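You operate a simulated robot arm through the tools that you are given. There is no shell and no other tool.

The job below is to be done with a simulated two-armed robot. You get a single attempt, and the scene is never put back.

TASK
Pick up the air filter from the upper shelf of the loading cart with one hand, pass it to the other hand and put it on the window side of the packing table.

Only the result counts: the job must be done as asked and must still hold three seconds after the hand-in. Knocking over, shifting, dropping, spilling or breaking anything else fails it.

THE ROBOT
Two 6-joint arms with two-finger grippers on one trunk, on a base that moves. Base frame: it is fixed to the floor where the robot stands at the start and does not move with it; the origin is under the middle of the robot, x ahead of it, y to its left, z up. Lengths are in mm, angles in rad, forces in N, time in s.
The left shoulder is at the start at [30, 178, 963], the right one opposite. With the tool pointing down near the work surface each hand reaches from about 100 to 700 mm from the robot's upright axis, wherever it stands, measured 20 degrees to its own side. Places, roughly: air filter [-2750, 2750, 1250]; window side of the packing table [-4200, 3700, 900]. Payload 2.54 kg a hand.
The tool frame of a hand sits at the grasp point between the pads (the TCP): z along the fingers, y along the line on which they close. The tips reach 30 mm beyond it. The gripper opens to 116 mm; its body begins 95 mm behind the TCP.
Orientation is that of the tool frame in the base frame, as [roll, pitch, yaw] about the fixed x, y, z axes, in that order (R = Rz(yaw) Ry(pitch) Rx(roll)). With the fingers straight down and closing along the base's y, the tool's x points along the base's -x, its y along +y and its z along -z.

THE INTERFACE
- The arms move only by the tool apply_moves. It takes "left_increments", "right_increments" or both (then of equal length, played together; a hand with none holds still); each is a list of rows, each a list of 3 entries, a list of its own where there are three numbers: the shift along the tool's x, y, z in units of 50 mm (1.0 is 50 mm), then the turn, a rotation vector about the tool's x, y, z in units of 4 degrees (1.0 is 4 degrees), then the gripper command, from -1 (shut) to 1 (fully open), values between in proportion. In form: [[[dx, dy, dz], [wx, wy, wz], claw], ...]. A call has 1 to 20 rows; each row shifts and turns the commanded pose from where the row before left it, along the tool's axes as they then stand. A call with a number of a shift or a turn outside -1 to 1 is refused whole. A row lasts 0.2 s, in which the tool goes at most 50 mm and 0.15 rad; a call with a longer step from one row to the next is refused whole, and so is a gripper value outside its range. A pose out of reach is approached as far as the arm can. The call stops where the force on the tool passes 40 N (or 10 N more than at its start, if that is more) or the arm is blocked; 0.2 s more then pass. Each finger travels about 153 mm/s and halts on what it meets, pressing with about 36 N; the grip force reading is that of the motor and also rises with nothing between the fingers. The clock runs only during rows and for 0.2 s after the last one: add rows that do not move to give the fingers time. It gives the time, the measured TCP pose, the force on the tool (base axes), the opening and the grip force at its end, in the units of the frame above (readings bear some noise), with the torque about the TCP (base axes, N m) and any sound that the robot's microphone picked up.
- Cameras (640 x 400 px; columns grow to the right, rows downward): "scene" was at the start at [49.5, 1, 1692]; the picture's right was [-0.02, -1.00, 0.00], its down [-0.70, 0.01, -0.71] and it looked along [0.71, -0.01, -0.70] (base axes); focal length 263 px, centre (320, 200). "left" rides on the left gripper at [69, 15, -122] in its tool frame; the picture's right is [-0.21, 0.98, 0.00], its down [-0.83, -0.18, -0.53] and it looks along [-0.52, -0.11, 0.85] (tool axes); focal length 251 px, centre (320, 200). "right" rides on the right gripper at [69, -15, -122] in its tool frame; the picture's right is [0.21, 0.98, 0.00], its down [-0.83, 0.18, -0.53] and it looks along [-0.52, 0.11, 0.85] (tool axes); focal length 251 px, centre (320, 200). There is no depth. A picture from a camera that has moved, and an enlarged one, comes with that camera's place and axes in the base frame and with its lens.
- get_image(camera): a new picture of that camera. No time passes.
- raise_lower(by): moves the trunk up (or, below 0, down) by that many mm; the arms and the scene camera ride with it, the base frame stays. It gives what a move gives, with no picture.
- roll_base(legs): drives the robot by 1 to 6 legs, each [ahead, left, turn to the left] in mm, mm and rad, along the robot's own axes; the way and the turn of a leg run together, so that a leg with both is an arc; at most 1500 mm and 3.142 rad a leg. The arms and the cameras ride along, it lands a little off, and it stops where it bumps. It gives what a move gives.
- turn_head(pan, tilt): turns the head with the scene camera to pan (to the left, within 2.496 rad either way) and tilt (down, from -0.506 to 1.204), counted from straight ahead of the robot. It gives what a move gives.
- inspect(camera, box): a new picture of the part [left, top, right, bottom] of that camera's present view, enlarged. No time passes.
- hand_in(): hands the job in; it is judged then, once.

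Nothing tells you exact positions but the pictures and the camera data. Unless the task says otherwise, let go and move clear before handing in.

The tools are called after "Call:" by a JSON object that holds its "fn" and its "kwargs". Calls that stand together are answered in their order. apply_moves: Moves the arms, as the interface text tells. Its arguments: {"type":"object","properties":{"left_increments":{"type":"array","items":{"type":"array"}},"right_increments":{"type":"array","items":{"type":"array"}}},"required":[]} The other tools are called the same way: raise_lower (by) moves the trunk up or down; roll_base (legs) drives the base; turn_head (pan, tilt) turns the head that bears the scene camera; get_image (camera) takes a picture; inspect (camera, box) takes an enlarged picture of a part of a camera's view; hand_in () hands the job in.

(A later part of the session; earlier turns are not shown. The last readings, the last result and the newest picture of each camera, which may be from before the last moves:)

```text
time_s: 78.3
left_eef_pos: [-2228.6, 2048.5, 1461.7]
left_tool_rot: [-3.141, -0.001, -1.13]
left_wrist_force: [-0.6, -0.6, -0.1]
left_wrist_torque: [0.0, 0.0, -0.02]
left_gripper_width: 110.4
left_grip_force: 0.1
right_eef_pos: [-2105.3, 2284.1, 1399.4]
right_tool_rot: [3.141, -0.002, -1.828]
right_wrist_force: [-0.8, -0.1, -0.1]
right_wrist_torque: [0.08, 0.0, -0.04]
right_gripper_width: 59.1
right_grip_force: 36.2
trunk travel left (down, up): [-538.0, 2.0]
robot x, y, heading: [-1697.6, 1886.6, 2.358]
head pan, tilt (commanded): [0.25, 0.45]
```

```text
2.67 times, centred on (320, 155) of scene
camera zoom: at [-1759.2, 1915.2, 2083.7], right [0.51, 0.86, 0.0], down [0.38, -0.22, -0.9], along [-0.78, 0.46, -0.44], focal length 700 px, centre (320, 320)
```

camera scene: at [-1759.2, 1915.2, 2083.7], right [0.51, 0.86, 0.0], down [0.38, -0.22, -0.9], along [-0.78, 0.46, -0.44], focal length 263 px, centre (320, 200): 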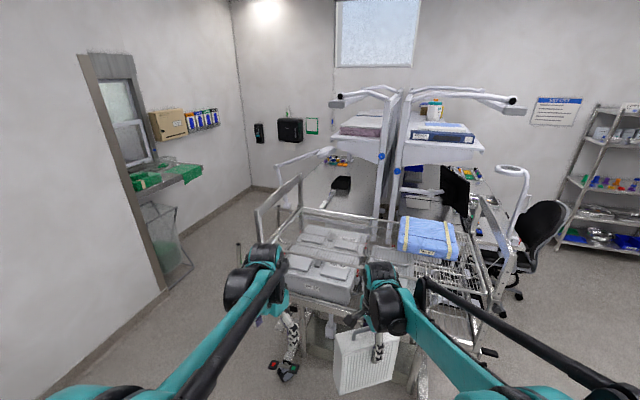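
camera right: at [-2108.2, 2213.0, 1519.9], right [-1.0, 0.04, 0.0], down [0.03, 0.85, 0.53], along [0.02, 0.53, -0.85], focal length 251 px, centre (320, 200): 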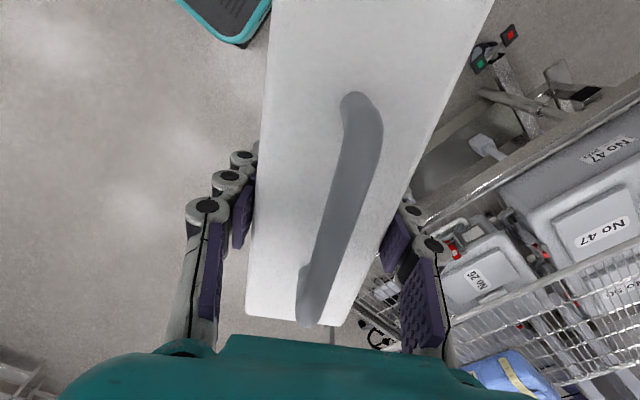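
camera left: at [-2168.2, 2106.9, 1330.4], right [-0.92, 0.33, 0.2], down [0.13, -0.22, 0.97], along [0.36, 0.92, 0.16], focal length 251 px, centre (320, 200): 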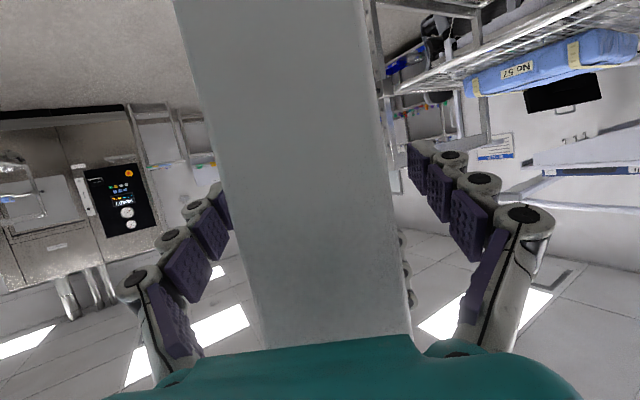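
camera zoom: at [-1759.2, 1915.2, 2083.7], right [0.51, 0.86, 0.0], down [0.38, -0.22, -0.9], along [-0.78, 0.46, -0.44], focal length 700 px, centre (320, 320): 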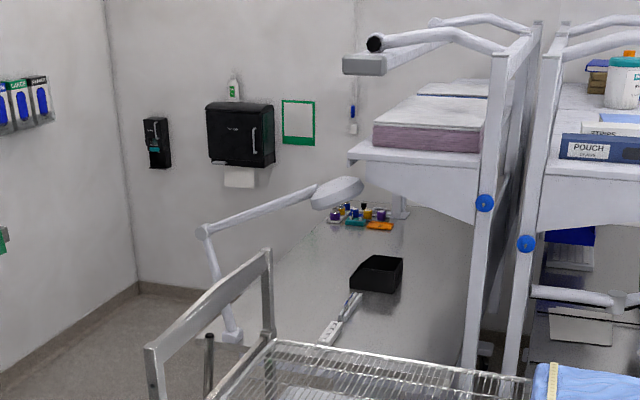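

The window/hatch is on the left wall, so the window side is the left desk of the packing table (about 850 mm left of the divider, near edge at room distance ~4.6 m). A washer trolley stands on the left near my route, so I look there before driving.

Call:
{"fn": "turn_head", "kwargs": {"pan": 1.4, "tilt": 0.5}}

Call:
{"fn": "get_image", "kwargs": {"camera": "scene"}}

Call:
{"fn": "turn_head", "kwargs": {"pan": 0.7, "tilt": 0.5}}

Call:
{"fn": "get_image", "kwargs": {"camera": "scene"}}

```text
time_s: 79.6
left_eef_pos: [-2228.5, 2048.2, 1462.3]
left_tool_rot: [-3.141, -0.001, -1.131]
left_wrist_force: [0.3, 1.2, 0.4]
left_wrist_torque: [-0.05, 0.01, 0.0]
left_gripper_width: 110.4
left_grip_force: 0.0
right_eef_pos: [-2107.0, 2282.8, 1398.8]
right_tool_rot: [-3.142, -0.001, -1.829]
right_wrist_force: [-0.4, 0.0, 0.5]
right_wrist_torque: [0.03, -0.04, -0.03]
right_gripper_width: 59.1
right_grip_force: 35.3
trunk travel left (down, up): [-538.0, 2.0]
robot x, y, heading: [-1700.1, 1889.3, 2.358]
head pan, tilt (commanded): [1.4, 0.499]
```

```text
taken
camera scene: at [-1754.1, 1815.8, 2079.3], right [-0.58, 0.81, 0.0], down [0.39, 0.28, -0.88], along [-0.71, -0.51, -0.48], focal length 263 px, centre (320, 200)
```

scene: 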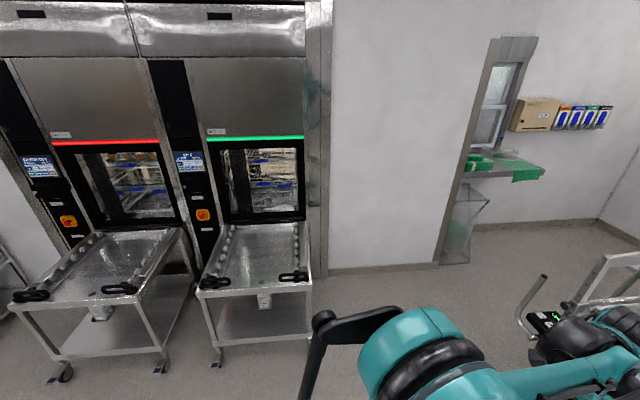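

```text
time_s: 80.7
left_eef_pos: [-2227.4, 2048.4, 1461.8]
left_tool_rot: [-3.142, 0.0, -1.13]
left_wrist_force: [-0.2, -0.3, 0.3]
left_wrist_torque: [0.01, 0.0, 0.01]
left_gripper_width: 110.4
left_grip_force: 0.0
right_eef_pos: [-2107.0, 2282.9, 1399.3]
right_tool_rot: [3.141, -0.001, -1.828]
right_wrist_force: [0.9, 0.0, 0.7]
right_wrist_torque: [0.04, 0.01, -0.04]
right_gripper_width: 59.3
right_grip_force: 36.3
trunk travel left (down, up): [-538.0, 2.0]
robot x, y, heading: [-1698.8, 1890.9, 2.363]
head pan, tilt (commanded): [0.7, 0.499]
```

```text
taken
camera scene: at [-1770.7, 1875.8, 2079.3], right [0.08, 1.0, 0.0], down [0.48, -0.04, -0.88], along [-0.88, 0.07, -0.48], focal length 263 px, centre (320, 200)
```

scene: 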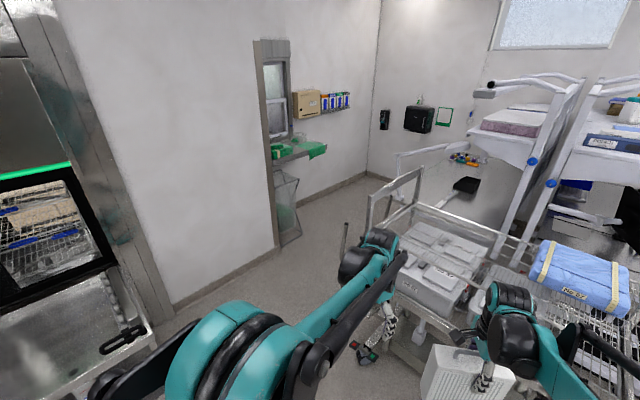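

The trolley occupies room f<2.68 m at r<-1.05 m; the gap between it and the cart is wide enough on a diagonal. I turn ~57° left and drive diagonally through the gap in two stages, with everything held high.

Call:
{"fn": "roll_base", "kwargs": {"legs": [[0, 0, 0.99], [700, 20, 0]]}}

Call:
{"fn": "turn_head", "kwargs": {"pan": 0.0, "tilt": 0.6}}

Call:
{"fn": "get_image", "kwargs": {"camera": "scene"}}

Call:
{"fn": "get_image", "kwargs": {"camera": "right"}}

```text
time_s: 87.1
left_eef_pos: [-2804.1, 1367.5, 1462.1]
left_tool_rot: [-3.14, -0.001, -0.14]
left_wrist_force: [-0.1, -0.7, -0.3]
left_wrist_torque: [0.01, -0.01, 0.01]
left_gripper_width: 110.4
left_grip_force: 0.1
right_eef_pos: [-2932.5, 1598.4, 1398.6]
right_tool_rot: [3.141, -0.002, -0.837]
right_wrist_force: [-0.6, 0.4, 0.9]
right_wrist_torque: [0.02, 0.06, -0.01]
right_gripper_width: 59.1
right_grip_force: 36.3
trunk travel left (down, up): [-538.0, 2.0]
robot x, y, heading: [-2379.1, 1717.9, -2.929]
head pan, tilt (commanded): [0.7, 0.499]
```

```text
time_s: 88.1
left_eef_pos: [-2805.3, 1367.6, 1462.7]
left_tool_rot: [-3.141, 0.0, -0.139]
left_wrist_force: [-0.7, 0.6, 0.0]
left_wrist_torque: [-0.01, 0.0, 0.0]
left_gripper_width: 110.3
left_grip_force: 0.1
right_eef_pos: [-2933.3, 1598.0, 1399.6]
right_tool_rot: [-3.14, -0.001, -0.838]
right_wrist_force: [-1.1, -0.8, 0.5]
right_wrist_torque: [0.03, 0.02, -0.01]
right_gripper_width: 59.7
right_grip_force: 35.8
trunk travel left (down, up): [-538.0, 2.0]
robot x, y, heading: [-2377.7, 1723.4, -2.932]
head pan, tilt (commanded): [0.0, 0.6]
```

```text
taken
camera scene: at [-2437.9, 1711.0, 2070.2], right [-0.21, 0.98, 0.0], down [0.55, 0.12, -0.83], along [-0.81, -0.17, -0.56], focal length 263 px, centre (320, 200)
```

scene: 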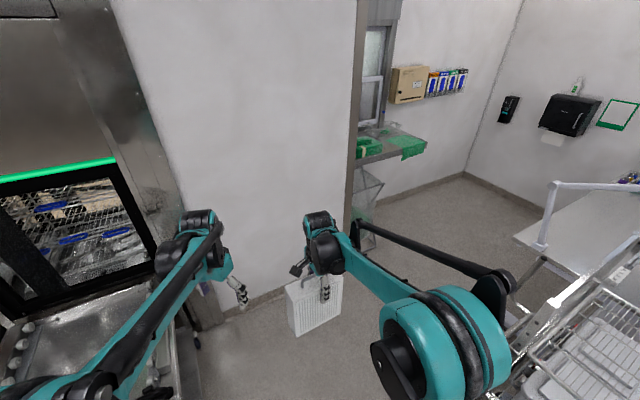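

```text
taken
camera right: at [-2874.9, 1556.9, 1520.2], right [-0.58, -0.81, 0.0], down [-0.69, 0.49, 0.53], along [-0.43, 0.31, -0.85], focal length 251 px, centre (320, 200)
```

right: 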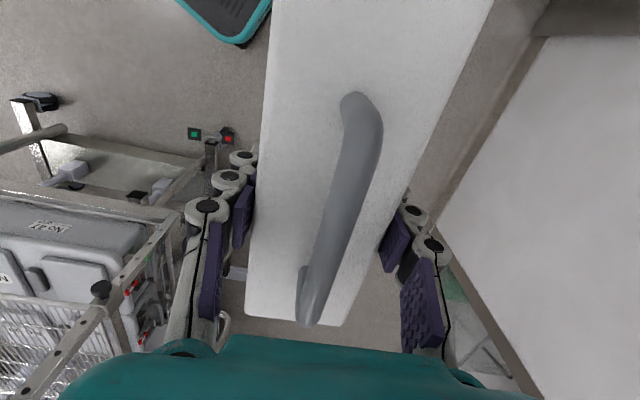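

Halfway through the gap. Let me zoom on the right side where my right elbow passes the cart's corner.

Call:
{"fn": "inspect", "kwargs": {"camera": "scene", "box": [400, 150, 640, 400]}}

Call:
{"fn": "turn_head", "kwargs": {"pan": -0.9, "tilt": 0.6}}

Call:
{"fn": "get_image", "kwargs": {"camera": "scene"}}

```text
1.60 times, centred on (520, 275) of scene
camera zoom: at [-2437.9, 1711.0, 2070.2], right [-0.21, 0.98, 0.0], down [0.55, 0.12, -0.83], along [-0.81, -0.17, -0.56], focal length 420 px, centre (0, 80)
```

zoom: 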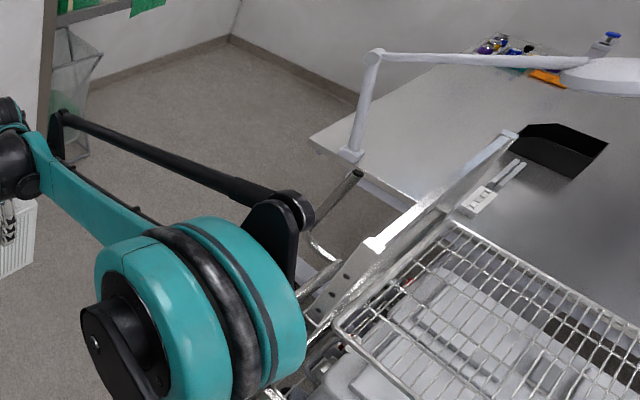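

```text
time_s: 89.3
left_eef_pos: [-2804.8, 1367.3, 1461.4]
left_tool_rot: [-3.141, 0.0, -0.14]
left_wrist_force: [0.0, 0.6, 0.7]
left_wrist_torque: [-0.01, -0.01, 0.0]
left_gripper_width: 110.2
left_grip_force: 0.1
right_eef_pos: [-2934.1, 1598.4, 1398.2]
right_tool_rot: [3.141, 0.001, -0.838]
right_wrist_force: [0.2, -0.2, 0.1]
right_wrist_torque: [0.05, 0.05, 0.01]
right_gripper_width: 59.5
right_grip_force: 36.0
trunk travel left (down, up): [-538.0, 2.0]
robot x, y, heading: [-2379.7, 1720.0, -2.936]
head pan, tilt (commanded): [-0.901, 0.6]
```

```text
taken
camera scene: at [-2420.2, 1785.6, 2070.2], right [0.64, 0.77, 0.0], down [0.44, -0.36, -0.82], along [-0.64, 0.53, -0.57], focal length 263 px, centre (320, 200)
```

scene: 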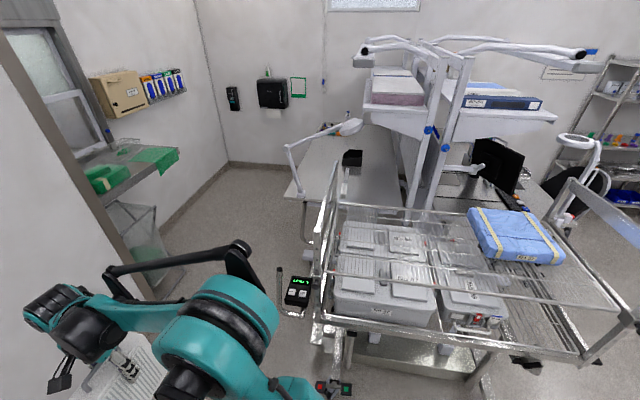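

The elbow passes well clear of the cart rail and its handle with the display. I continue diagonally 820 mm into the corridor, then turn to face along it.

Call:
{"fn": "roll_base", "kwargs": {"legs": [[820, 0, 0]]}}

Call:
{"fn": "turn_head", "kwargs": {"pan": 0.6, "tilt": 0.6}}

Call:
{"fn": "get_image", "kwargs": {"camera": "scene"}}

Call:
{"fn": "turn_head", "kwargs": {"pan": -0.9, "tilt": 0.6}}

Call:
{"fn": "get_image", "kwargs": {"camera": "scene"}}

```text
time_s: 93.7
left_eef_pos: [-3610.9, 1202.2, 1462.9]
left_tool_rot: [-3.141, 0.001, -0.147]
left_wrist_force: [0.6, 0.1, -0.2]
left_wrist_torque: [0.02, -0.03, -0.02]
left_gripper_width: 110.0
left_grip_force: 0.1
right_eef_pos: [-3735.7, 1434.4, 1398.3]
right_tool_rot: [3.141, 0.001, -0.845]
right_wrist_force: [-0.5, 0.1, -1.1]
right_wrist_torque: [0.04, 0.05, 0.02]
right_gripper_width: 59.2
right_grip_force: 36.1
trunk travel left (down, up): [-538.0, 2.0]
robot x, y, heading: [-3183.2, 1554.4, -2.943]
head pan, tilt (commanded): [-0.901, 0.6]
```

```text
time_s: 95.3
left_eef_pos: [-3610.2, 1202.2, 1461.5]
left_tool_rot: [3.141, 0.001, -0.147]
left_wrist_force: [-0.4, -0.3, -0.8]
left_wrist_torque: [-0.02, -0.01, -0.02]
left_gripper_width: 110.5
left_grip_force: 0.1
right_eef_pos: [-3736.1, 1433.8, 1398.5]
right_tool_rot: [3.141, -0.001, -0.844]
right_wrist_force: [-0.3, -0.3, 0.1]
right_wrist_torque: [0.04, 0.04, 0.0]
right_gripper_width: 59.4
right_grip_force: 35.7
trunk travel left (down, up): [-538.0, 2.0]
robot x, y, heading: [-3182.3, 1551.4, -2.937]
head pan, tilt (commanded): [0.6, 0.6]
```

```text
taken
camera scene: at [-3216.6, 1498.0, 2070.2], right [-0.72, 0.7, 0.0], down [0.39, 0.41, -0.82], along [-0.57, -0.59, -0.57], focal length 263 px, centre (320, 200)
```

scene: 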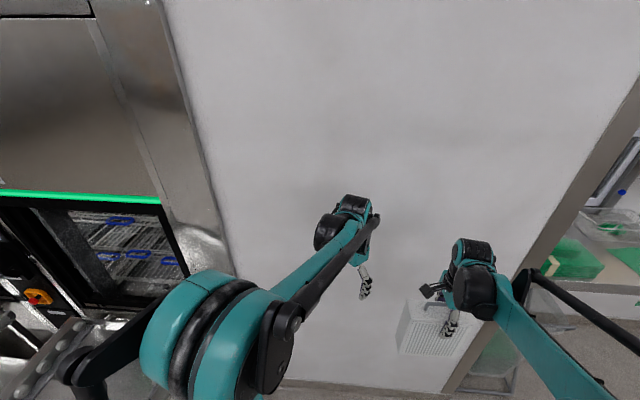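

```text
time_s: 96.9
left_eef_pos: [-3611.9, 1202.7, 1462.1]
left_tool_rot: [-3.141, -0.002, -0.146]
left_wrist_force: [-0.8, 0.3, 0.2]
left_wrist_torque: [0.01, -0.02, 0.0]
left_gripper_width: 110.3
left_grip_force: 0.0
right_eef_pos: [-3736.8, 1435.2, 1398.5]
right_tool_rot: [3.141, 0.001, -0.845]
right_wrist_force: [0.4, 0.4, 0.2]
right_wrist_torque: [0.06, 0.03, 0.01]
right_gripper_width: 59.2
right_grip_force: 35.6
trunk travel left (down, up): [-538.0, 2.0]
robot x, y, heading: [-3180.5, 1552.9, -2.938]
head pan, tilt (commanded): [-0.901, 0.6]
```

```text
taken
camera scene: at [-3223.2, 1618.2, 2070.2], right [0.64, 0.77, 0.0], down [0.43, -0.36, -0.82], along [-0.63, 0.53, -0.57], focal length 263 px, centre (320, 200)
```

scene: 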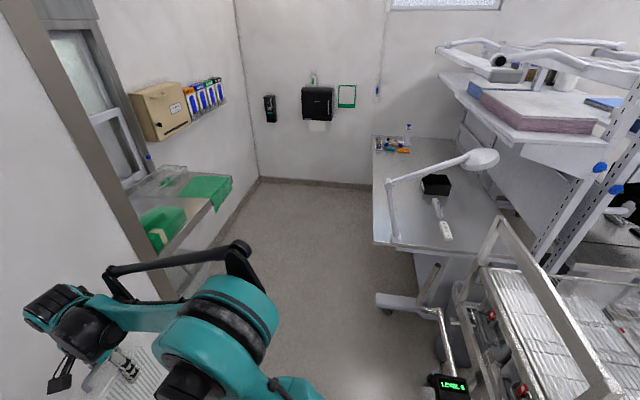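

I'm in the corridor at about f 3.35 m, r −1.15 m, with the filter secure. Turning right to face along the corridor, then driving forward with a slight shift left.

Call:
{"fn": "roll_base", "kwargs": {"legs": [[0, 0, -0.985], [600, 120, 0]]}}

Call:
{"fn": "turn_head", "kwargs": {"pan": -0.4, "tilt": 0.6}}

Call:
{"fn": "get_image", "kwargs": {"camera": "scene"}}

Call:
{"fn": "get_image", "kwargs": {"camera": "right"}}

```text
time_s: 102.8
left_eef_pos: [-4220.5, 2051.1, 1462.4]
left_tool_rot: [3.142, 0.0, -1.131]
left_wrist_force: [-0.2, 0.0, -0.1]
left_wrist_torque: [0.03, 0.01, 0.0]
left_gripper_width: 110.1
left_grip_force: 0.1
right_eef_pos: [-4096.3, 2284.4, 1398.0]
right_tool_rot: [3.14, 0.0, -1.829]
right_wrist_force: [-0.1, -0.8, -0.7]
right_wrist_torque: [0.06, -0.03, 0.01]
right_gripper_width: 59.3
right_grip_force: 35.7
trunk travel left (down, up): [-538.0, 2.0]
robot x, y, heading: [-3691.4, 1889.0, 2.363]
head pan, tilt (commanded): [-0.901, 0.6]
```

```text
time_s: 103.8
left_eef_pos: [-4220.7, 2050.5, 1460.5]
left_tool_rot: [3.141, -0.001, -1.132]
left_wrist_force: [-0.2, 0.7, -0.4]
left_wrist_torque: [0.01, 0.01, -0.01]
left_gripper_width: 110.2
left_grip_force: 0.1
right_eef_pos: [-4096.6, 2284.6, 1399.3]
right_tool_rot: [-3.141, 0.001, -1.829]
right_wrist_force: [0.3, -0.1, 0.3]
right_wrist_torque: [0.05, 0.0, 0.03]
right_gripper_width: 59.2
right_grip_force: 36.3
trunk travel left (down, up): [-538.0, 2.0]
robot x, y, heading: [-3692.3, 1888.8, 2.357]
head pan, tilt (commanded): [-0.4, 0.6]
```

```text
taken
camera scene: at [-3705.7, 1951.6, 2070.2], right [0.93, 0.38, 0.0], down [0.21, -0.52, -0.82], along [-0.31, 0.76, -0.57], focal length 263 px, centre (320, 200)
```

scene: 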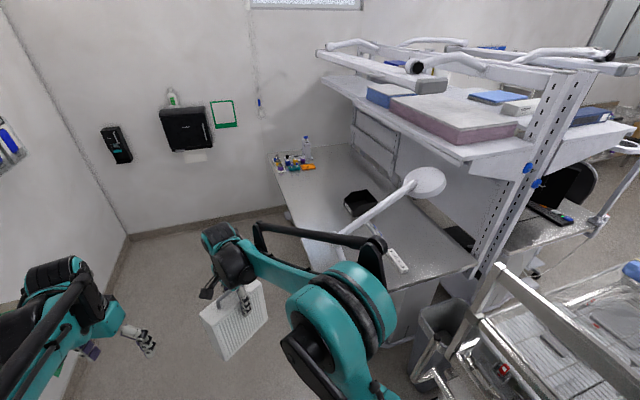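

```text
taken
camera right: at [-4099.7, 2214.5, 1520.1], right [-1.0, 0.04, 0.0], down [0.04, 0.84, 0.53], along [0.02, 0.53, -0.85], focal length 251 px, centre (320, 200)
```

right: 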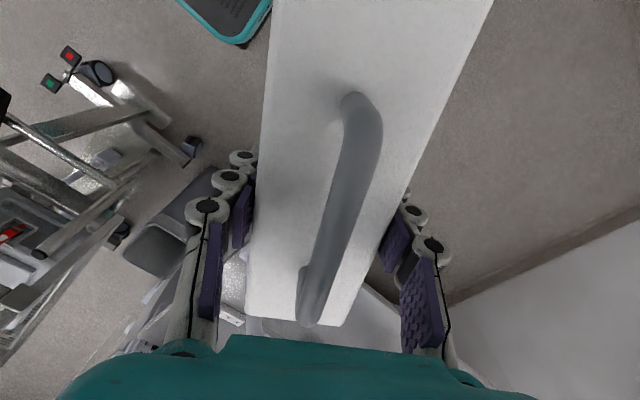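

The corridor beside the desk is free; the desk's left edge runs around r −0.9 to −0.75 m with a lamp clamped near its front corner. I continue forward 1100 mm and look again.

Call:
{"fn": "roll_base", "kwargs": {"legs": [[1100, 0, 0]]}}

Call:
{"fn": "turn_head", "kwargs": {"pan": -1.1, "tilt": 0.6}}

Call:
{"fn": "get_image", "kwargs": {"camera": "scene"}}

Call:
{"fn": "turn_head", "kwargs": {"pan": 0.0, "tilt": 0.6}}

Call:
{"fn": "get_image", "kwargs": {"camera": "scene"}}

```text
time_s: 109.4
left_eef_pos: [-5005.8, 2824.5, 1461.8]
left_tool_rot: [-3.14, 0.001, -1.124]
left_wrist_force: [0.1, 0.2, -0.5]
left_wrist_torque: [-0.01, 0.04, 0.0]
left_gripper_width: 110.0
left_grip_force: 0.1
right_eef_pos: [-4883.5, 3058.2, 1399.8]
right_tool_rot: [-3.141, 0.0, -1.825]
right_wrist_force: [-0.8, 0.4, 0.3]
right_wrist_torque: [0.04, -0.01, 0.01]
right_gripper_width: 59.3
right_grip_force: 36.1
trunk travel left (down, up): [-538.0, 2.0]
robot x, y, heading: [-4477.0, 2662.2, 2.366]
head pan, tilt (commanded): [-0.4, 0.6]
```

```text
time_s: 110.5
left_eef_pos: [-5007.1, 2825.1, 1462.3]
left_tool_rot: [-3.141, 0.0, -1.126]
left_wrist_force: [0.1, 0.3, -0.2]
left_wrist_torque: [0.03, -0.03, 0.0]
left_gripper_width: 110.2
left_grip_force: 0.0
right_eef_pos: [-4883.8, 3057.7, 1399.5]
right_tool_rot: [3.141, 0.0, -1.823]
right_wrist_force: [0.5, -0.4, -0.2]
right_wrist_torque: [0.06, -0.01, 0.0]
right_gripper_width: 59.4
right_grip_force: 35.9
trunk travel left (down, up): [-538.0, 2.0]
robot x, y, heading: [-4477.5, 2662.6, 2.362]
head pan, tilt (commanded): [-1.1, 0.6]
```

```text
taken
camera scene: at [-4430.5, 2730.3, 2070.2], right [0.95, -0.3, 0.0], down [-0.17, -0.54, -0.83], along [0.25, 0.79, -0.56], focal length 263 px, centre (320, 200)
```

scene: 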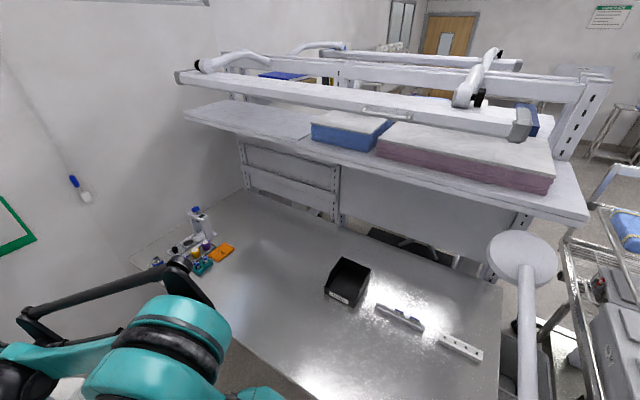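

```text
time_s: 111.8
left_eef_pos: [-5005.7, 2825.6, 1461.5]
left_tool_rot: [-3.141, -0.002, -1.126]
left_wrist_force: [0.2, 0.0, 0.1]
left_wrist_torque: [0.01, 0.01, 0.0]
left_gripper_width: 110.5
left_grip_force: 0.1
right_eef_pos: [-4883.8, 3059.7, 1399.4]
right_tool_rot: [3.142, 0.0, -1.825]
right_wrist_force: [-0.1, -0.3, -0.5]
right_wrist_torque: [0.08, -0.01, 0.02]
right_gripper_width: 59.4
right_grip_force: 36.6
trunk travel left (down, up): [-538.0, 2.0]
robot x, y, heading: [-4472.8, 2661.4, 2.365]
head pan, tilt (commanded): [0.0, 0.6]
```

```text
taken
camera scene: at [-4520.2, 2708.4, 2070.2], right [0.7, 0.71, 0.0], down [0.4, -0.4, -0.82], along [-0.59, 0.58, -0.57], focal length 263 px, centre (320, 200)
```

scene: 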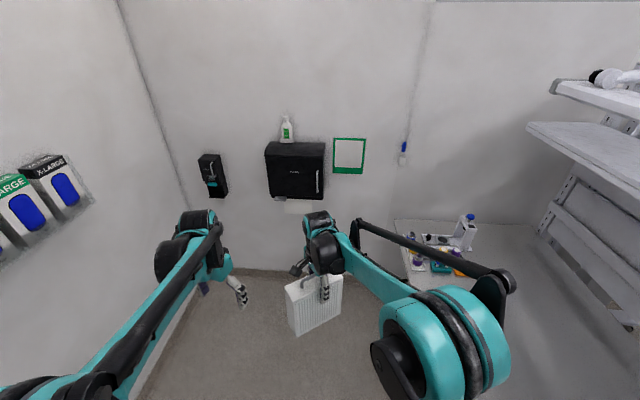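

The desk has a bin, a label strip, a block and a lamp near its front half and tubes at the far end; the stretch around room f 5.4–6.0 m is free. I drive forward 600 mm more and turn right to face the desk.

Call:
{"fn": "roll_base", "kwargs": {"legs": [[600, 20, 0], [0, 0, -1.575]]}}

Call:
{"fn": "turn_head", "kwargs": {"pan": 0.0, "tilt": 0.75}}

Call:
{"fn": "get_image", "kwargs": {"camera": "scene"}}

Call:
{"fn": "turn_head", "kwargs": {"pan": 0.0, "tilt": 1.15}}

Call:
{"fn": "get_image", "kwargs": {"camera": "scene"}}

Call:
{"fn": "get_image", "kwargs": {"camera": "right"}}

Call:
{"fn": "get_image", "kwargs": {"camera": "left"}}

```text
time_s: 119.0
left_eef_pos: [-4754.7, 3600.0, 1461.3]
left_tool_rot: [3.141, 0.0, -2.699]
left_wrist_force: [0.2, 0.1, 0.2]
left_wrist_torque: [0.03, 0.03, -0.02]
left_gripper_width: 110.0
left_grip_force: 0.1
right_eef_pos: [-4521.4, 3476.4, 1399.1]
right_tool_rot: [-3.141, -0.001, 2.887]
right_wrist_force: [0.2, 0.5, -0.3]
right_wrist_torque: [-0.01, -0.04, -0.05]
right_gripper_width: 59.1
right_grip_force: 36.1
trunk travel left (down, up): [-538.0, 2.0]
robot x, y, heading: [-4915.6, 3066.8, 0.791]
head pan, tilt (commanded): [0.0, 0.6]
```

```text
time_s: 119.7
left_eef_pos: [-4754.0, 3600.3, 1461.9]
left_tool_rot: [-3.141, 0.0, -2.699]
left_wrist_force: [0.0, -0.7, 1.1]
left_wrist_torque: [0.02, 0.05, 0.05]
left_gripper_width: 110.6
left_grip_force: 0.1
right_eef_pos: [-4520.7, 3477.6, 1398.8]
right_tool_rot: [-3.141, 0.001, 2.887]
right_wrist_force: [0.1, 0.0, 0.7]
right_wrist_torque: [0.01, -0.04, -0.02]
right_gripper_width: 59.3
right_grip_force: 35.9
trunk travel left (down, up): [-538.0, 2.0]
robot x, y, heading: [-4917.0, 3069.9, 0.791]
head pan, tilt (commanded): [0.0, 0.75]
```

```text
taken
camera scene: at [-4880.6, 3110.2, 2057.4], right [0.71, -0.7, 0.0], down [-0.48, -0.49, -0.73], along [0.51, 0.52, -0.68], focal length 263 px, centre (320, 200)
```

scene: 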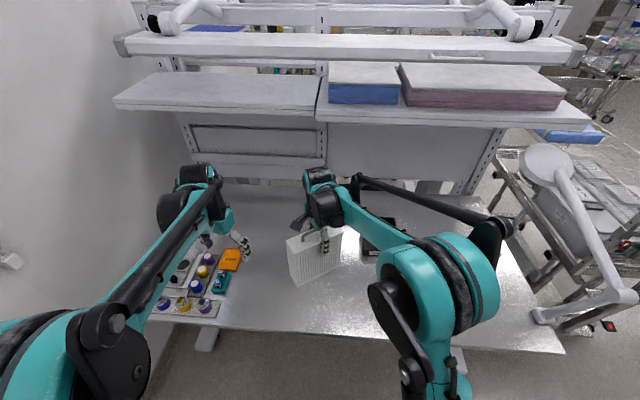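

```text
time_s: 120.6
left_eef_pos: [-4754.8, 3599.6, 1461.3]
left_tool_rot: [-3.141, 0.0, -2.698]
left_wrist_force: [0.5, 0.7, 0.1]
left_wrist_torque: [0.01, -0.01, 0.0]
left_gripper_width: 110.2
left_grip_force: 0.1
right_eef_pos: [-4519.2, 3477.4, 1398.0]
right_tool_rot: [3.141, 0.0, 2.887]
right_wrist_force: [0.2, -0.2, -0.1]
right_wrist_torque: [0.02, -0.04, -0.03]
right_gripper_width: 58.9
right_grip_force: 35.9
trunk travel left (down, up): [-538.0, 2.0]
robot x, y, heading: [-4915.3, 3071.3, 0.788]
head pan, tilt (commanded): [0.0, 1.15]
```

```text
taken
camera scene: at [-4897.2, 3093.8, 2028.5], right [0.71, -0.7, 0.0], down [-0.64, -0.65, -0.41], along [0.29, 0.29, -0.91], focal length 263 px, centre (320, 200)
```

scene: 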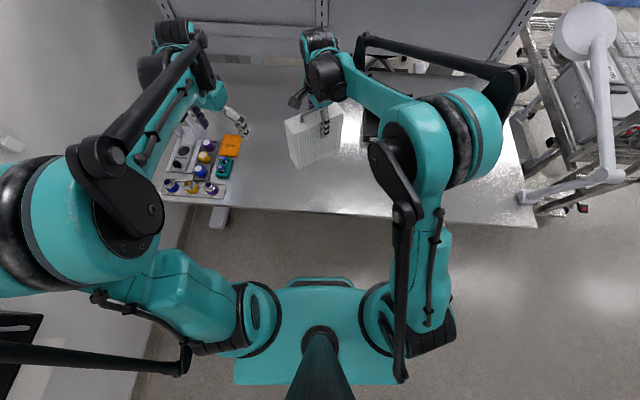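

```text
taken
camera right: at [-4590.9, 3480.1, 1520.1], right [0.04, 1.0, 0.0], down [0.84, -0.03, 0.53], along [0.53, -0.02, -0.85], focal length 251 px, centre (320, 200)
```

right: 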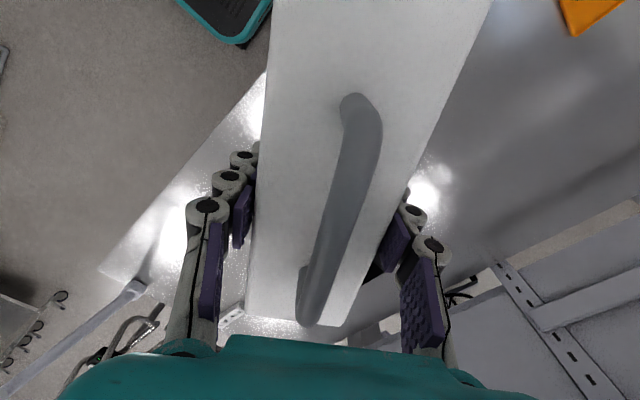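

```text
taken
camera left: at [-4824.3, 3583.7, 1584.8], right [-0.22, 0.97, 0.0], down [0.82, 0.19, 0.53], along [0.52, 0.12, -0.85], focal length 251 px, centre (320, 200)
```

left: 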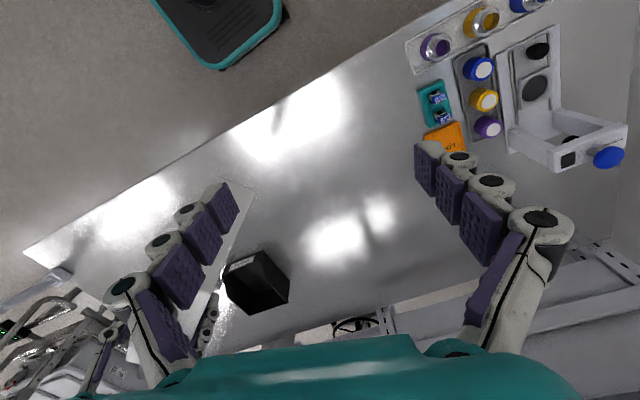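

I'm facing the desk squarely enough (desk edge ~460 mm ahead, skewed 0.08 rad), with free surface under the filter: tubes to the left, bin to the right. I move 150 mm closer and lower the trunk most of the way.

Call:
{"fn": "roll_base", "kwargs": {"legs": [[150, 0, 0]]}}

Call:
{"fn": "get_image", "kwargs": {"camera": "scene"}}

Call:
{"fn": "get_image", "kwargs": {"camera": "left"}}

```text
time_s: 122.0
left_eef_pos: [-4650.0, 3706.1, 1462.1]
left_tool_rot: [-3.141, 0.001, -2.7]
left_wrist_force: [0.2, -0.4, 0.3]
left_wrist_torque: [0.02, -0.06, 0.03]
left_gripper_width: 110.3
left_grip_force: 0.1
right_eef_pos: [-4415.4, 3584.1, 1400.7]
right_tool_rot: [-3.141, -0.001, 2.886]
right_wrist_force: [-0.4, -0.2, -3.3]
right_wrist_torque: [0.0, -0.09, 0.01]
right_gripper_width: 59.0
right_grip_force: 36.4
trunk travel left (down, up): [-538.0, 2.0]
robot x, y, heading: [-4807.3, 3178.9, 0.793]
head pan, tilt (commanded): [0.0, 1.15]
```

```text
taken
camera scene: at [-4793.4, 3198.7, 2028.6], right [0.71, -0.7, 0.0], down [-0.64, -0.65, -0.41], along [0.29, 0.29, -0.91], focal length 263 px, centre (320, 200)
```

scene: 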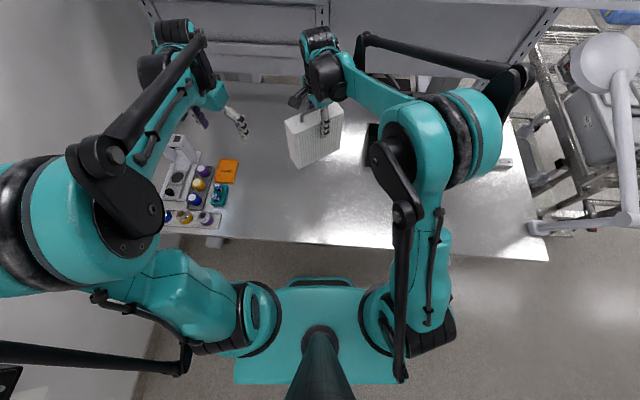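

```text
taken
camera left: at [-4720.2, 3689.2, 1585.7], right [-0.22, 0.97, 0.0], down [0.82, 0.19, 0.53], along [0.52, 0.12, -0.84], focal length 251 px, centre (320, 200)
```

left: 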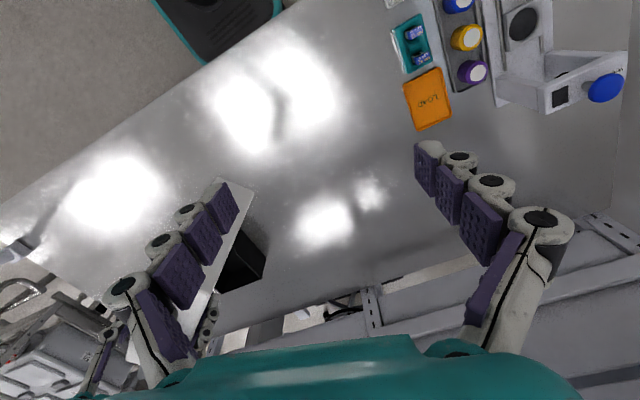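

Desk surface height triangulates to roughly z 900–930 and the spot beneath is clear. I lower the trunk by 250 mm (filter bottom should then be around z 1003) and re-check.

Call:
{"fn": "raise_lower", "kwargs": {"by": -250}}

Call:
{"fn": "get_image", "kwargs": {"camera": "scene"}}

Call:
{"fn": "get_image", "kwargs": {"camera": "left"}}

Call:
{"fn": "get_image", "kwargs": {"camera": "right"}}

```text
time_s: 124.6
left_eef_pos: [-4648.9, 3707.9, 1210.7]
left_tool_rot: [-3.141, 0.001, -2.697]
left_wrist_force: [-0.6, 0.3, -0.2]
left_wrist_torque: [0.01, 0.02, 0.03]
left_gripper_width: 110.1
left_grip_force: 0.0
right_eef_pos: [-4415.1, 3585.2, 1149.5]
right_tool_rot: [3.141, 0.0, 2.888]
right_wrist_force: [0.6, 0.6, -3.7]
right_wrist_torque: [-0.03, -0.03, -0.01]
right_gripper_width: 59.2
right_grip_force: 35.8
trunk travel left (down, up): [-288.0, 252.0]
robot x, y, heading: [-4811.5, 3181.1, 0.792]
head pan, tilt (commanded): [0.0, 1.15]
```

```text
taken
camera scene: at [-4791.0, 3201.2, 1778.6], right [0.71, -0.7, 0.0], down [-0.64, -0.65, -0.41], along [0.29, 0.29, -0.91], focal length 263 px, centre (320, 200)
```

scene: 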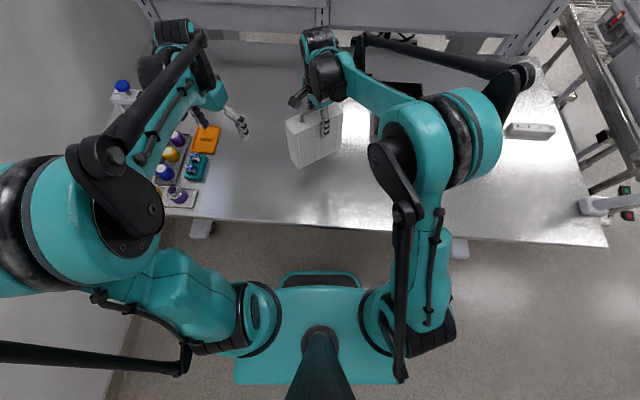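

```text
taken
camera left: at [-4718.4, 3691.1, 1335.1], right [-0.22, 0.97, 0.0], down [0.82, 0.19, 0.53], along [0.52, 0.12, -0.85], focal length 251 px, centre (320, 200)
```

left: 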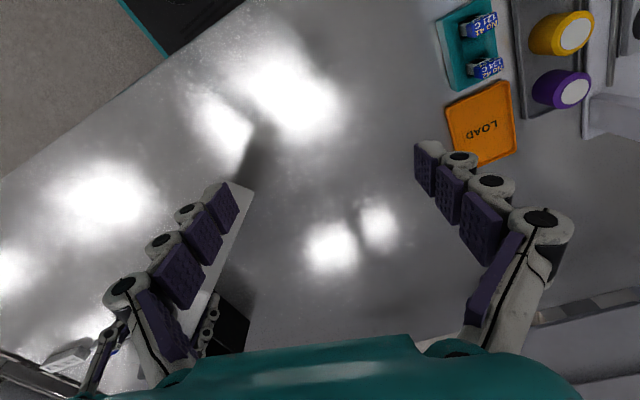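

```text
taken
camera right: at [-4485.0, 3587.5, 1270.4], right [0.04, 1.0, 0.0], down [0.85, -0.03, 0.53], along [0.53, -0.02, -0.85], focal length 251 px, centre (320, 200)
```

right: 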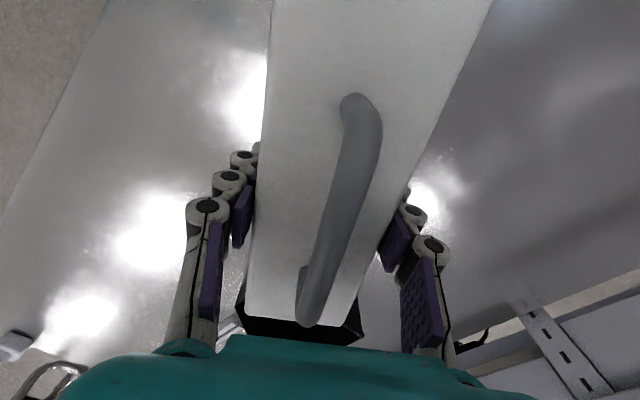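

The filter hangs about 80–100 mm above the desk, and the surface below is clear. Before going a bit further in, I check the overhead shelf relative to my wrist.

Call:
{"fn": "turn_head", "kwargs": {"pan": 0.0, "tilt": 0.5}}

Call:
{"fn": "get_image", "kwargs": {"camera": "scene"}}

```text
time_s: 125.6
left_eef_pos: [-4648.8, 3707.7, 1211.7]
left_tool_rot: [3.141, -0.001, -2.697]
left_wrist_force: [0.8, 0.3, -0.9]
left_wrist_torque: [0.02, -0.03, -0.03]
left_gripper_width: 110.4
left_grip_force: 0.0
right_eef_pos: [-4413.6, 3584.6, 1148.7]
right_tool_rot: [-3.139, 0.0, 2.886]
right_wrist_force: [0.9, -0.5, -3.0]
right_wrist_torque: [-0.03, -0.03, -0.04]
right_gripper_width: 59.4
right_grip_force: 36.3
trunk travel left (down, up): [-288.0, 252.0]
robot x, y, heading: [-4813.7, 3177.9, 0.792]
head pan, tilt (commanded): [0.0, 0.499]
```

```text
taken
camera scene: at [-4768.8, 3223.7, 1829.2], right [0.71, -0.7, 0.0], down [-0.34, -0.34, -0.88], along [0.62, 0.62, -0.48], focal length 263 px, centre (320, 200)
```

scene: 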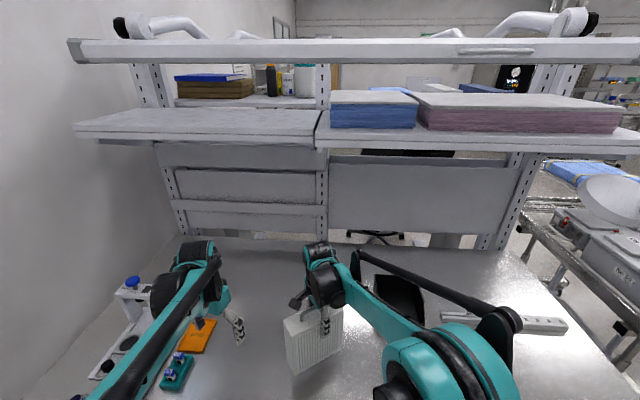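

The overhead shelf is far behind and above the hand. I roll 90 mm further in so the filter lands well inside the desk, then check again.

Call:
{"fn": "roll_base", "kwargs": {"legs": [[90, 0, 0]]}}

Call:
{"fn": "turn_head", "kwargs": {"pan": 0.0, "tilt": 0.9}}

Call:
{"fn": "get_image", "kwargs": {"camera": "scene"}}

Call:
{"fn": "inspect", "kwargs": {"camera": "scene", "box": [240, 120, 440, 245]}}

Call:
{"fn": "get_image", "kwargs": {"camera": "left"}}

```text
time_s: 126.7
left_eef_pos: [-4583.6, 3771.5, 1211.4]
left_tool_rot: [3.141, -0.002, -2.699]
left_wrist_force: [-0.8, 0.0, -0.5]
left_wrist_torque: [-0.04, 0.01, -0.01]
left_gripper_width: 110.2
left_grip_force: 0.0
right_eef_pos: [-4352.1, 3648.7, 1149.9]
right_tool_rot: [-3.139, 0.0, 2.887]
right_wrist_force: [0.3, -0.1, -3.6]
right_wrist_torque: [-0.04, -0.02, -0.04]
right_gripper_width: 59.3
right_grip_force: 36.2
trunk travel left (down, up): [-288.0, 252.0]
robot x, y, heading: [-4747.7, 3236.5, 0.79]
head pan, tilt (commanded): [0.0, 0.499]
```

```text
time_s: 127.6
left_eef_pos: [-4585.2, 3770.3, 1212.8]
left_tool_rot: [-3.141, 0.0, -2.697]
left_wrist_force: [-0.5, 0.0, -0.3]
left_wrist_torque: [0.04, 0.02, 0.01]
left_gripper_width: 110.2
left_grip_force: 0.1
right_eef_pos: [-4352.5, 3648.4, 1149.1]
right_tool_rot: [-3.141, -0.001, 2.888]
right_wrist_force: [-0.6, -0.9, -2.2]
right_wrist_torque: [0.02, -0.03, -0.01]
right_gripper_width: 59.2
right_grip_force: 35.7
trunk travel left (down, up): [-288.0, 252.0]
robot x, y, heading: [-4748.6, 3238.2, 0.795]
head pan, tilt (commanded): [0.0, 0.901]
```

```text
taken
camera scene: at [-4717.6, 3275.5, 1795.5], right [0.71, -0.7, 0.0], down [-0.55, -0.56, -0.62], along [0.44, 0.44, -0.78], focal length 263 px, centre (320, 200)
```

scene: 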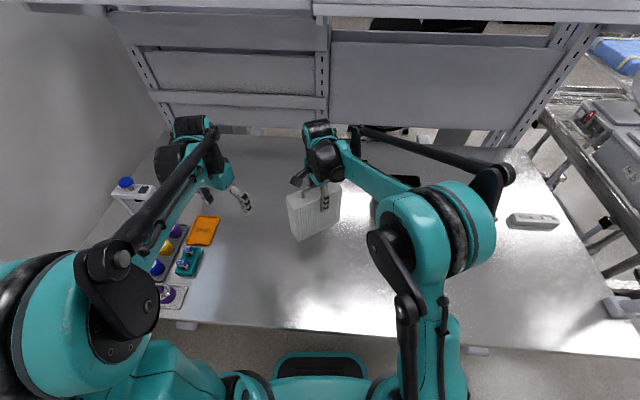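

```text
3.20 times, centred on (340, 182) of scene
camera zoom: at [-4717.6, 3275.5, 1795.5], right [0.71, -0.7, 0.0], down [-0.55, -0.56, -0.62], along [0.44, 0.44, -0.78], focal length 841 px, centre (256, 256)
```

zoom: 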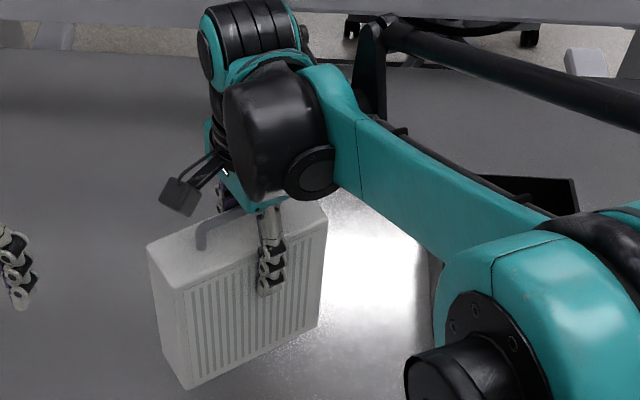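

```text
taken
camera left: at [-4655.9, 3754.0, 1335.0], right [-0.22, 0.97, 0.0], down [0.82, 0.19, 0.53], along [0.52, 0.12, -0.85], focal length 251 px, centre (320, 200)
```

left: 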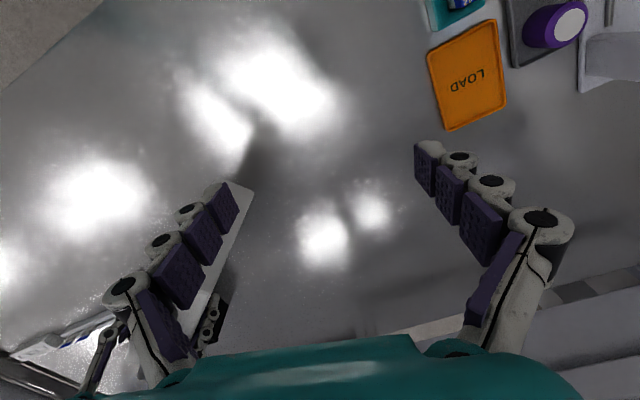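

The area beneath the filter is clear. I lower it with the right arm: 60 mm first, then in small steps watching the force.

Call:
{"fn": "apply_moves", "kwargs": {"right_increments": [[[0, 0, 0.4], [0, 0, 0], -1], [[0, 0, 0.4], [0, 0, 0], -1], [[0, 0, 0.4], [0, 0, 0], -1], [[0, 0, 0], [0, 0, 0], -1]]}}

Call:
{"fn": "inspect", "kwargs": {"camera": "scene", "box": [240, 120, 440, 245]}}

Call:
{"fn": "get_image", "kwargs": {"camera": "right"}}

```text
time_s: 128.6
left_eef_pos: [-4585.7, 3770.3, 1212.3]
left_tool_rot: [-3.141, -0.001, -2.699]
left_wrist_force: [0.1, -0.2, 0.2]
left_wrist_torque: [0.03, 0.0, 0.0]
left_gripper_width: 110.2
left_grip_force: 0.1
right_eef_pos: [-4352.3, 3647.5, 1088.0]
right_tool_rot: [3.141, 0.002, 2.887]
right_wrist_force: [0.4, -0.7, -3.3]
right_wrist_torque: [0.0, -0.03, -0.03]
right_gripper_width: 59.2
right_grip_force: 35.6
trunk travel left (down, up): [-288.0, 252.0]
robot x, y, heading: [-4744.6, 3238.9, 0.787]
head pan, tilt (commanded): [0.0, 0.901]
```

```text
3.20 times, centred on (340, 182) of scene
camera zoom: at [-4717.5, 3275.5, 1795.4], right [0.71, -0.7, 0.0], down [-0.55, -0.56, -0.62], along [0.44, 0.44, -0.78], focal length 841 px, centre (256, 256)
```

zoom: 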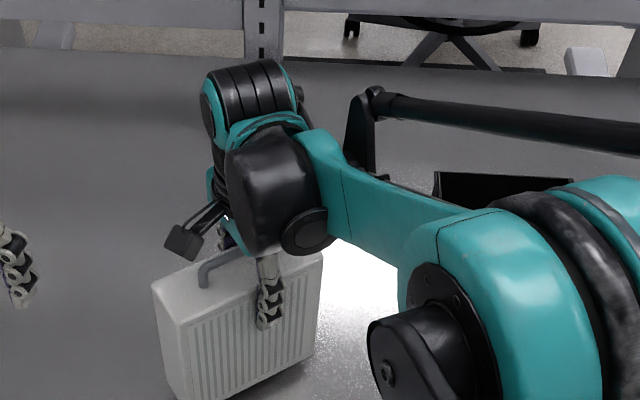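

```text
taken
camera right: at [-4423.3, 3650.9, 1209.8], right [0.04, 1.0, 0.0], down [0.84, -0.03, 0.53], along [0.53, -0.02, -0.85], focal length 251 px, centre (320, 200)
```

right: 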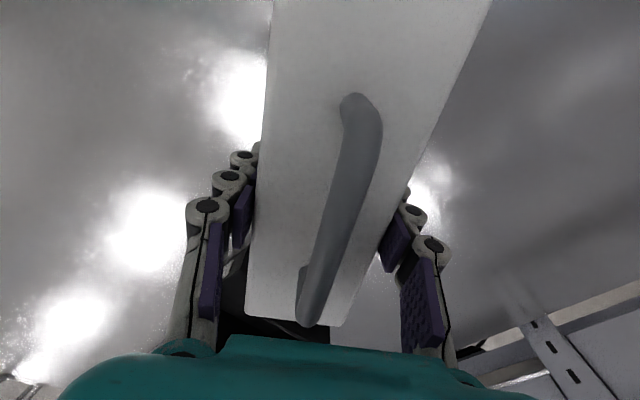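

Call:
{"fn": "apply_moves", "kwargs": {"right_increments": [[[0, 0, 0.12], [0, 0, 0], -1], [[0, 0, 0.12], [0, 0, 0], -1], [[0, 0, 0], [0, 0, 0], -1]]}}

```text
time_s: 129.4
left_eef_pos: [-4584.7, 3771.3, 1212.4]
left_tool_rot: [-3.141, -0.001, -2.696]
left_wrist_force: [0.6, 0.3, 0.2]
left_wrist_torque: [0.01, -0.02, 0.03]
left_gripper_width: 110.2
left_grip_force: 0.0
right_eef_pos: [-4350.6, 3649.8, 1077.7]
right_tool_rot: [-3.14, -0.001, 2.887]
right_wrist_force: [0.5, -0.6, -4.5]
right_wrist_torque: [-0.05, -0.01, -0.04]
right_gripper_width: 59.3
right_grip_force: 36.1
trunk travel left (down, up): [-288.0, 252.0]
robot x, y, heading: [-4745.7, 3241.2, 0.796]
head pan, tilt (commanded): [0.0, 0.901]
```

Call:
{"fn": "apply_moves", "kwargs": {"right_increments": [[[0, 0, 0.1], [0, 0, 0], -1], [[0, 0, 0.1], [0, 0, 0], -1], [[0, 0, 0], [0, 0, 0], -1]]}}

Call:
{"fn": "get_image", "kwargs": {"camera": "left"}}

Call:
{"fn": "get_image", "kwargs": {"camera": "scene"}}

```text
time_s: 130.2
left_eef_pos: [-4586.4, 3769.7, 1212.0]
left_tool_rot: [-3.141, 0.001, -2.699]
left_wrist_force: [0.6, 0.1, -0.6]
left_wrist_torque: [0.01, 0.01, 0.02]
left_gripper_width: 110.6
left_grip_force: 0.0
right_eef_pos: [-4351.8, 3647.4, 1067.0]
right_tool_rot: [-3.141, 0.001, 2.887]
right_wrist_force: [-0.3, 0.1, -4.2]
right_wrist_torque: [-0.03, -0.06, -0.05]
right_gripper_width: 59.4
right_grip_force: 36.1
trunk travel left (down, up): [-288.0, 252.0]
robot x, y, heading: [-4747.4, 3242.0, 0.791]
head pan, tilt (commanded): [0.0, 0.901]
```

```text
taken
camera left: at [-4655.6, 3754.4, 1334.9], right [-0.22, 0.97, 0.0], down [0.82, 0.19, 0.53], along [0.52, 0.12, -0.85], focal length 251 px, centre (320, 200)
```

left: 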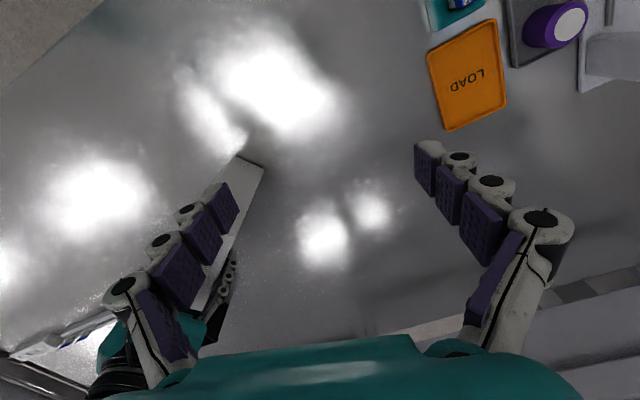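

```text
taken
camera scene: at [-4717.3, 3275.8, 1795.4], right [0.71, -0.7, 0.0], down [-0.55, -0.56, -0.62], along [0.44, 0.44, -0.78], focal length 263 px, centre (320, 200)
```

scene: 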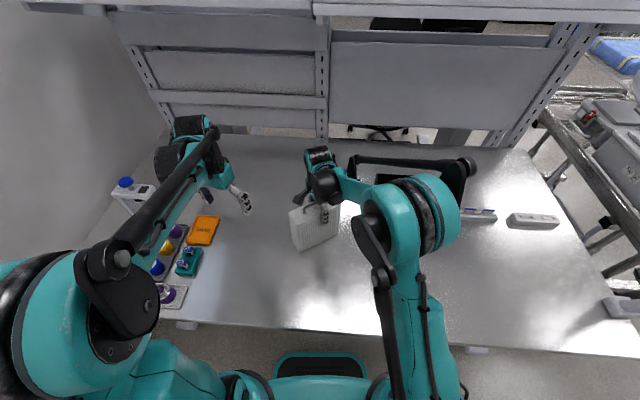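

Still hanging free (force unchanged at the filter's weight). Continuing in small steps.

Call:
{"fn": "apply_moves", "kwargs": {"right_increments": [[[0, 0, 0.1], [0, 0, 0], -1], [[0, 0, 0.1], [0, 0, 0], -1], [[0, 0, 0], [0, 0, 0], -1]]}}

```text
time_s: 131.0
left_eef_pos: [-4586.4, 3770.3, 1213.1]
left_tool_rot: [3.14, 0.002, -2.697]
left_wrist_force: [0.0, 0.0, -1.3]
left_wrist_torque: [-0.01, 0.0, -0.01]
left_gripper_width: 110.4
left_grip_force: 0.0
right_eef_pos: [-4354.1, 3646.4, 1057.0]
right_tool_rot: [3.139, -0.001, 2.887]
right_wrist_force: [2.9, 5.1, 30.9]
right_wrist_torque: [0.29, 0.04, -0.04]
right_gripper_width: 59.0
right_grip_force: 35.3
trunk travel left (down, up): [-288.0, 252.0]
robot x, y, heading: [-4746.6, 3235.9, 0.786]
head pan, tilt (commanded): [0.0, 0.901]
```

Contact: 31 N upward, so the filter stands on the desk. I ease back up slightly to take the pressure off before releasing.

Call:
{"fn": "apply_moves", "kwargs": {"right_increments": [[[0, 0, -0.05], [0, 0, 0], -1], [[0, 0, 0], [0, 0, 0], -1]]}}

Call:
{"fn": "inspect", "kwargs": {"camera": "scene", "box": [250, 140, 410, 265]}}

```text
time_s: 131.6
left_eef_pos: [-4585.8, 3770.4, 1211.4]
left_tool_rot: [-3.142, -0.001, -2.699]
left_wrist_force: [1.3, -0.5, -0.3]
left_wrist_torque: [-0.03, -0.01, 0.01]
left_gripper_width: 110.4
left_grip_force: 0.1
right_eef_pos: [-4352.0, 3648.1, 1057.8]
right_tool_rot: [-3.14, 0.002, 2.886]
right_wrist_force: [-0.1, -0.7, -2.8]
right_wrist_torque: [0.01, -0.03, 0.03]
right_gripper_width: 58.8
right_grip_force: 36.4
trunk travel left (down, up): [-288.0, 252.0]
robot x, y, heading: [-4747.7, 3239.8, 0.787]
head pan, tilt (commanded): [0.0, 0.901]
```

```text
3.20 times, centred on (330, 202) of scene
camera zoom: at [-4717.1, 3275.8, 1795.2], right [0.71, -0.7, 0.0], down [-0.55, -0.56, -0.62], along [0.44, 0.44, -0.78], focal length 841 px, centre (288, 192)
```

zoom: 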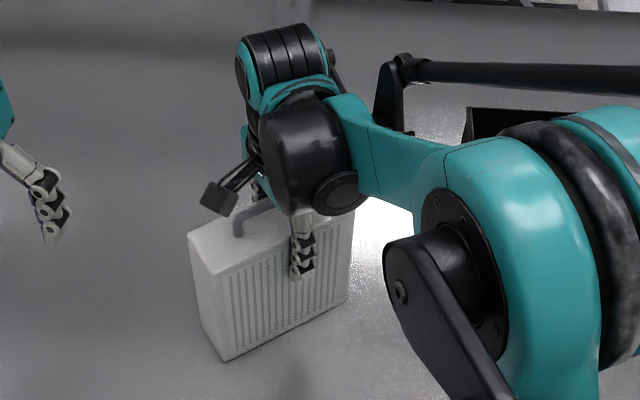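

Now it's just at the contact point; I lower 1 mm so it rests lightly, then check.

Call:
{"fn": "apply_moves", "kwargs": {"right_increments": [[[0, 0, 0.02], [0, 0, 0], -1], [[0, 0, 0], [0, 0, 0], -1]]}}

```text
time_s: 132.2
left_eef_pos: [-4585.0, 3770.6, 1212.9]
left_tool_rot: [-3.141, -0.002, -2.698]
left_wrist_force: [0.3, -1.0, 1.1]
left_wrist_torque: [0.02, -0.02, 0.0]
left_gripper_width: 110.4
left_grip_force: 0.1
right_eef_pos: [-4351.0, 3647.6, 1058.8]
right_tool_rot: [-3.139, 0.0, 2.886]
right_wrist_force: [-0.7, -0.8, -2.6]
right_wrist_torque: [-0.05, -0.07, -0.01]
right_gripper_width: 59.5
right_grip_force: 35.7
trunk travel left (down, up): [-288.0, 252.0]
robot x, y, heading: [-4746.6, 3241.8, 0.789]
head pan, tilt (commanded): [0.0, 0.901]
```

Call:
{"fn": "apply_moves", "kwargs": {"right_increments": [[[0, 0, 0.02], [0, 0, 0], -1], [[0, 0, 0], [0, 0, 0], -1]]}}

```text
time_s: 132.8
left_eef_pos: [-4586.1, 3772.1, 1212.7]
left_tool_rot: [-3.141, -0.001, -2.698]
left_wrist_force: [0.1, 0.4, 0.0]
left_wrist_torque: [0.0, -0.01, 0.05]
left_gripper_width: 110.4
left_grip_force: 0.2
right_eef_pos: [-4353.2, 3648.2, 1057.0]
right_tool_rot: [-3.141, 0.0, 2.889]
right_wrist_force: [2.7, 2.2, 14.5]
right_wrist_torque: [0.09, 0.05, 0.01]
right_gripper_width: 59.2
right_grip_force: 36.3
trunk travel left (down, up): [-288.0, 252.0]
robot x, y, heading: [-4748.2, 3243.1, 0.793]
head pan, tilt (commanded): [0.0, 0.901]
```

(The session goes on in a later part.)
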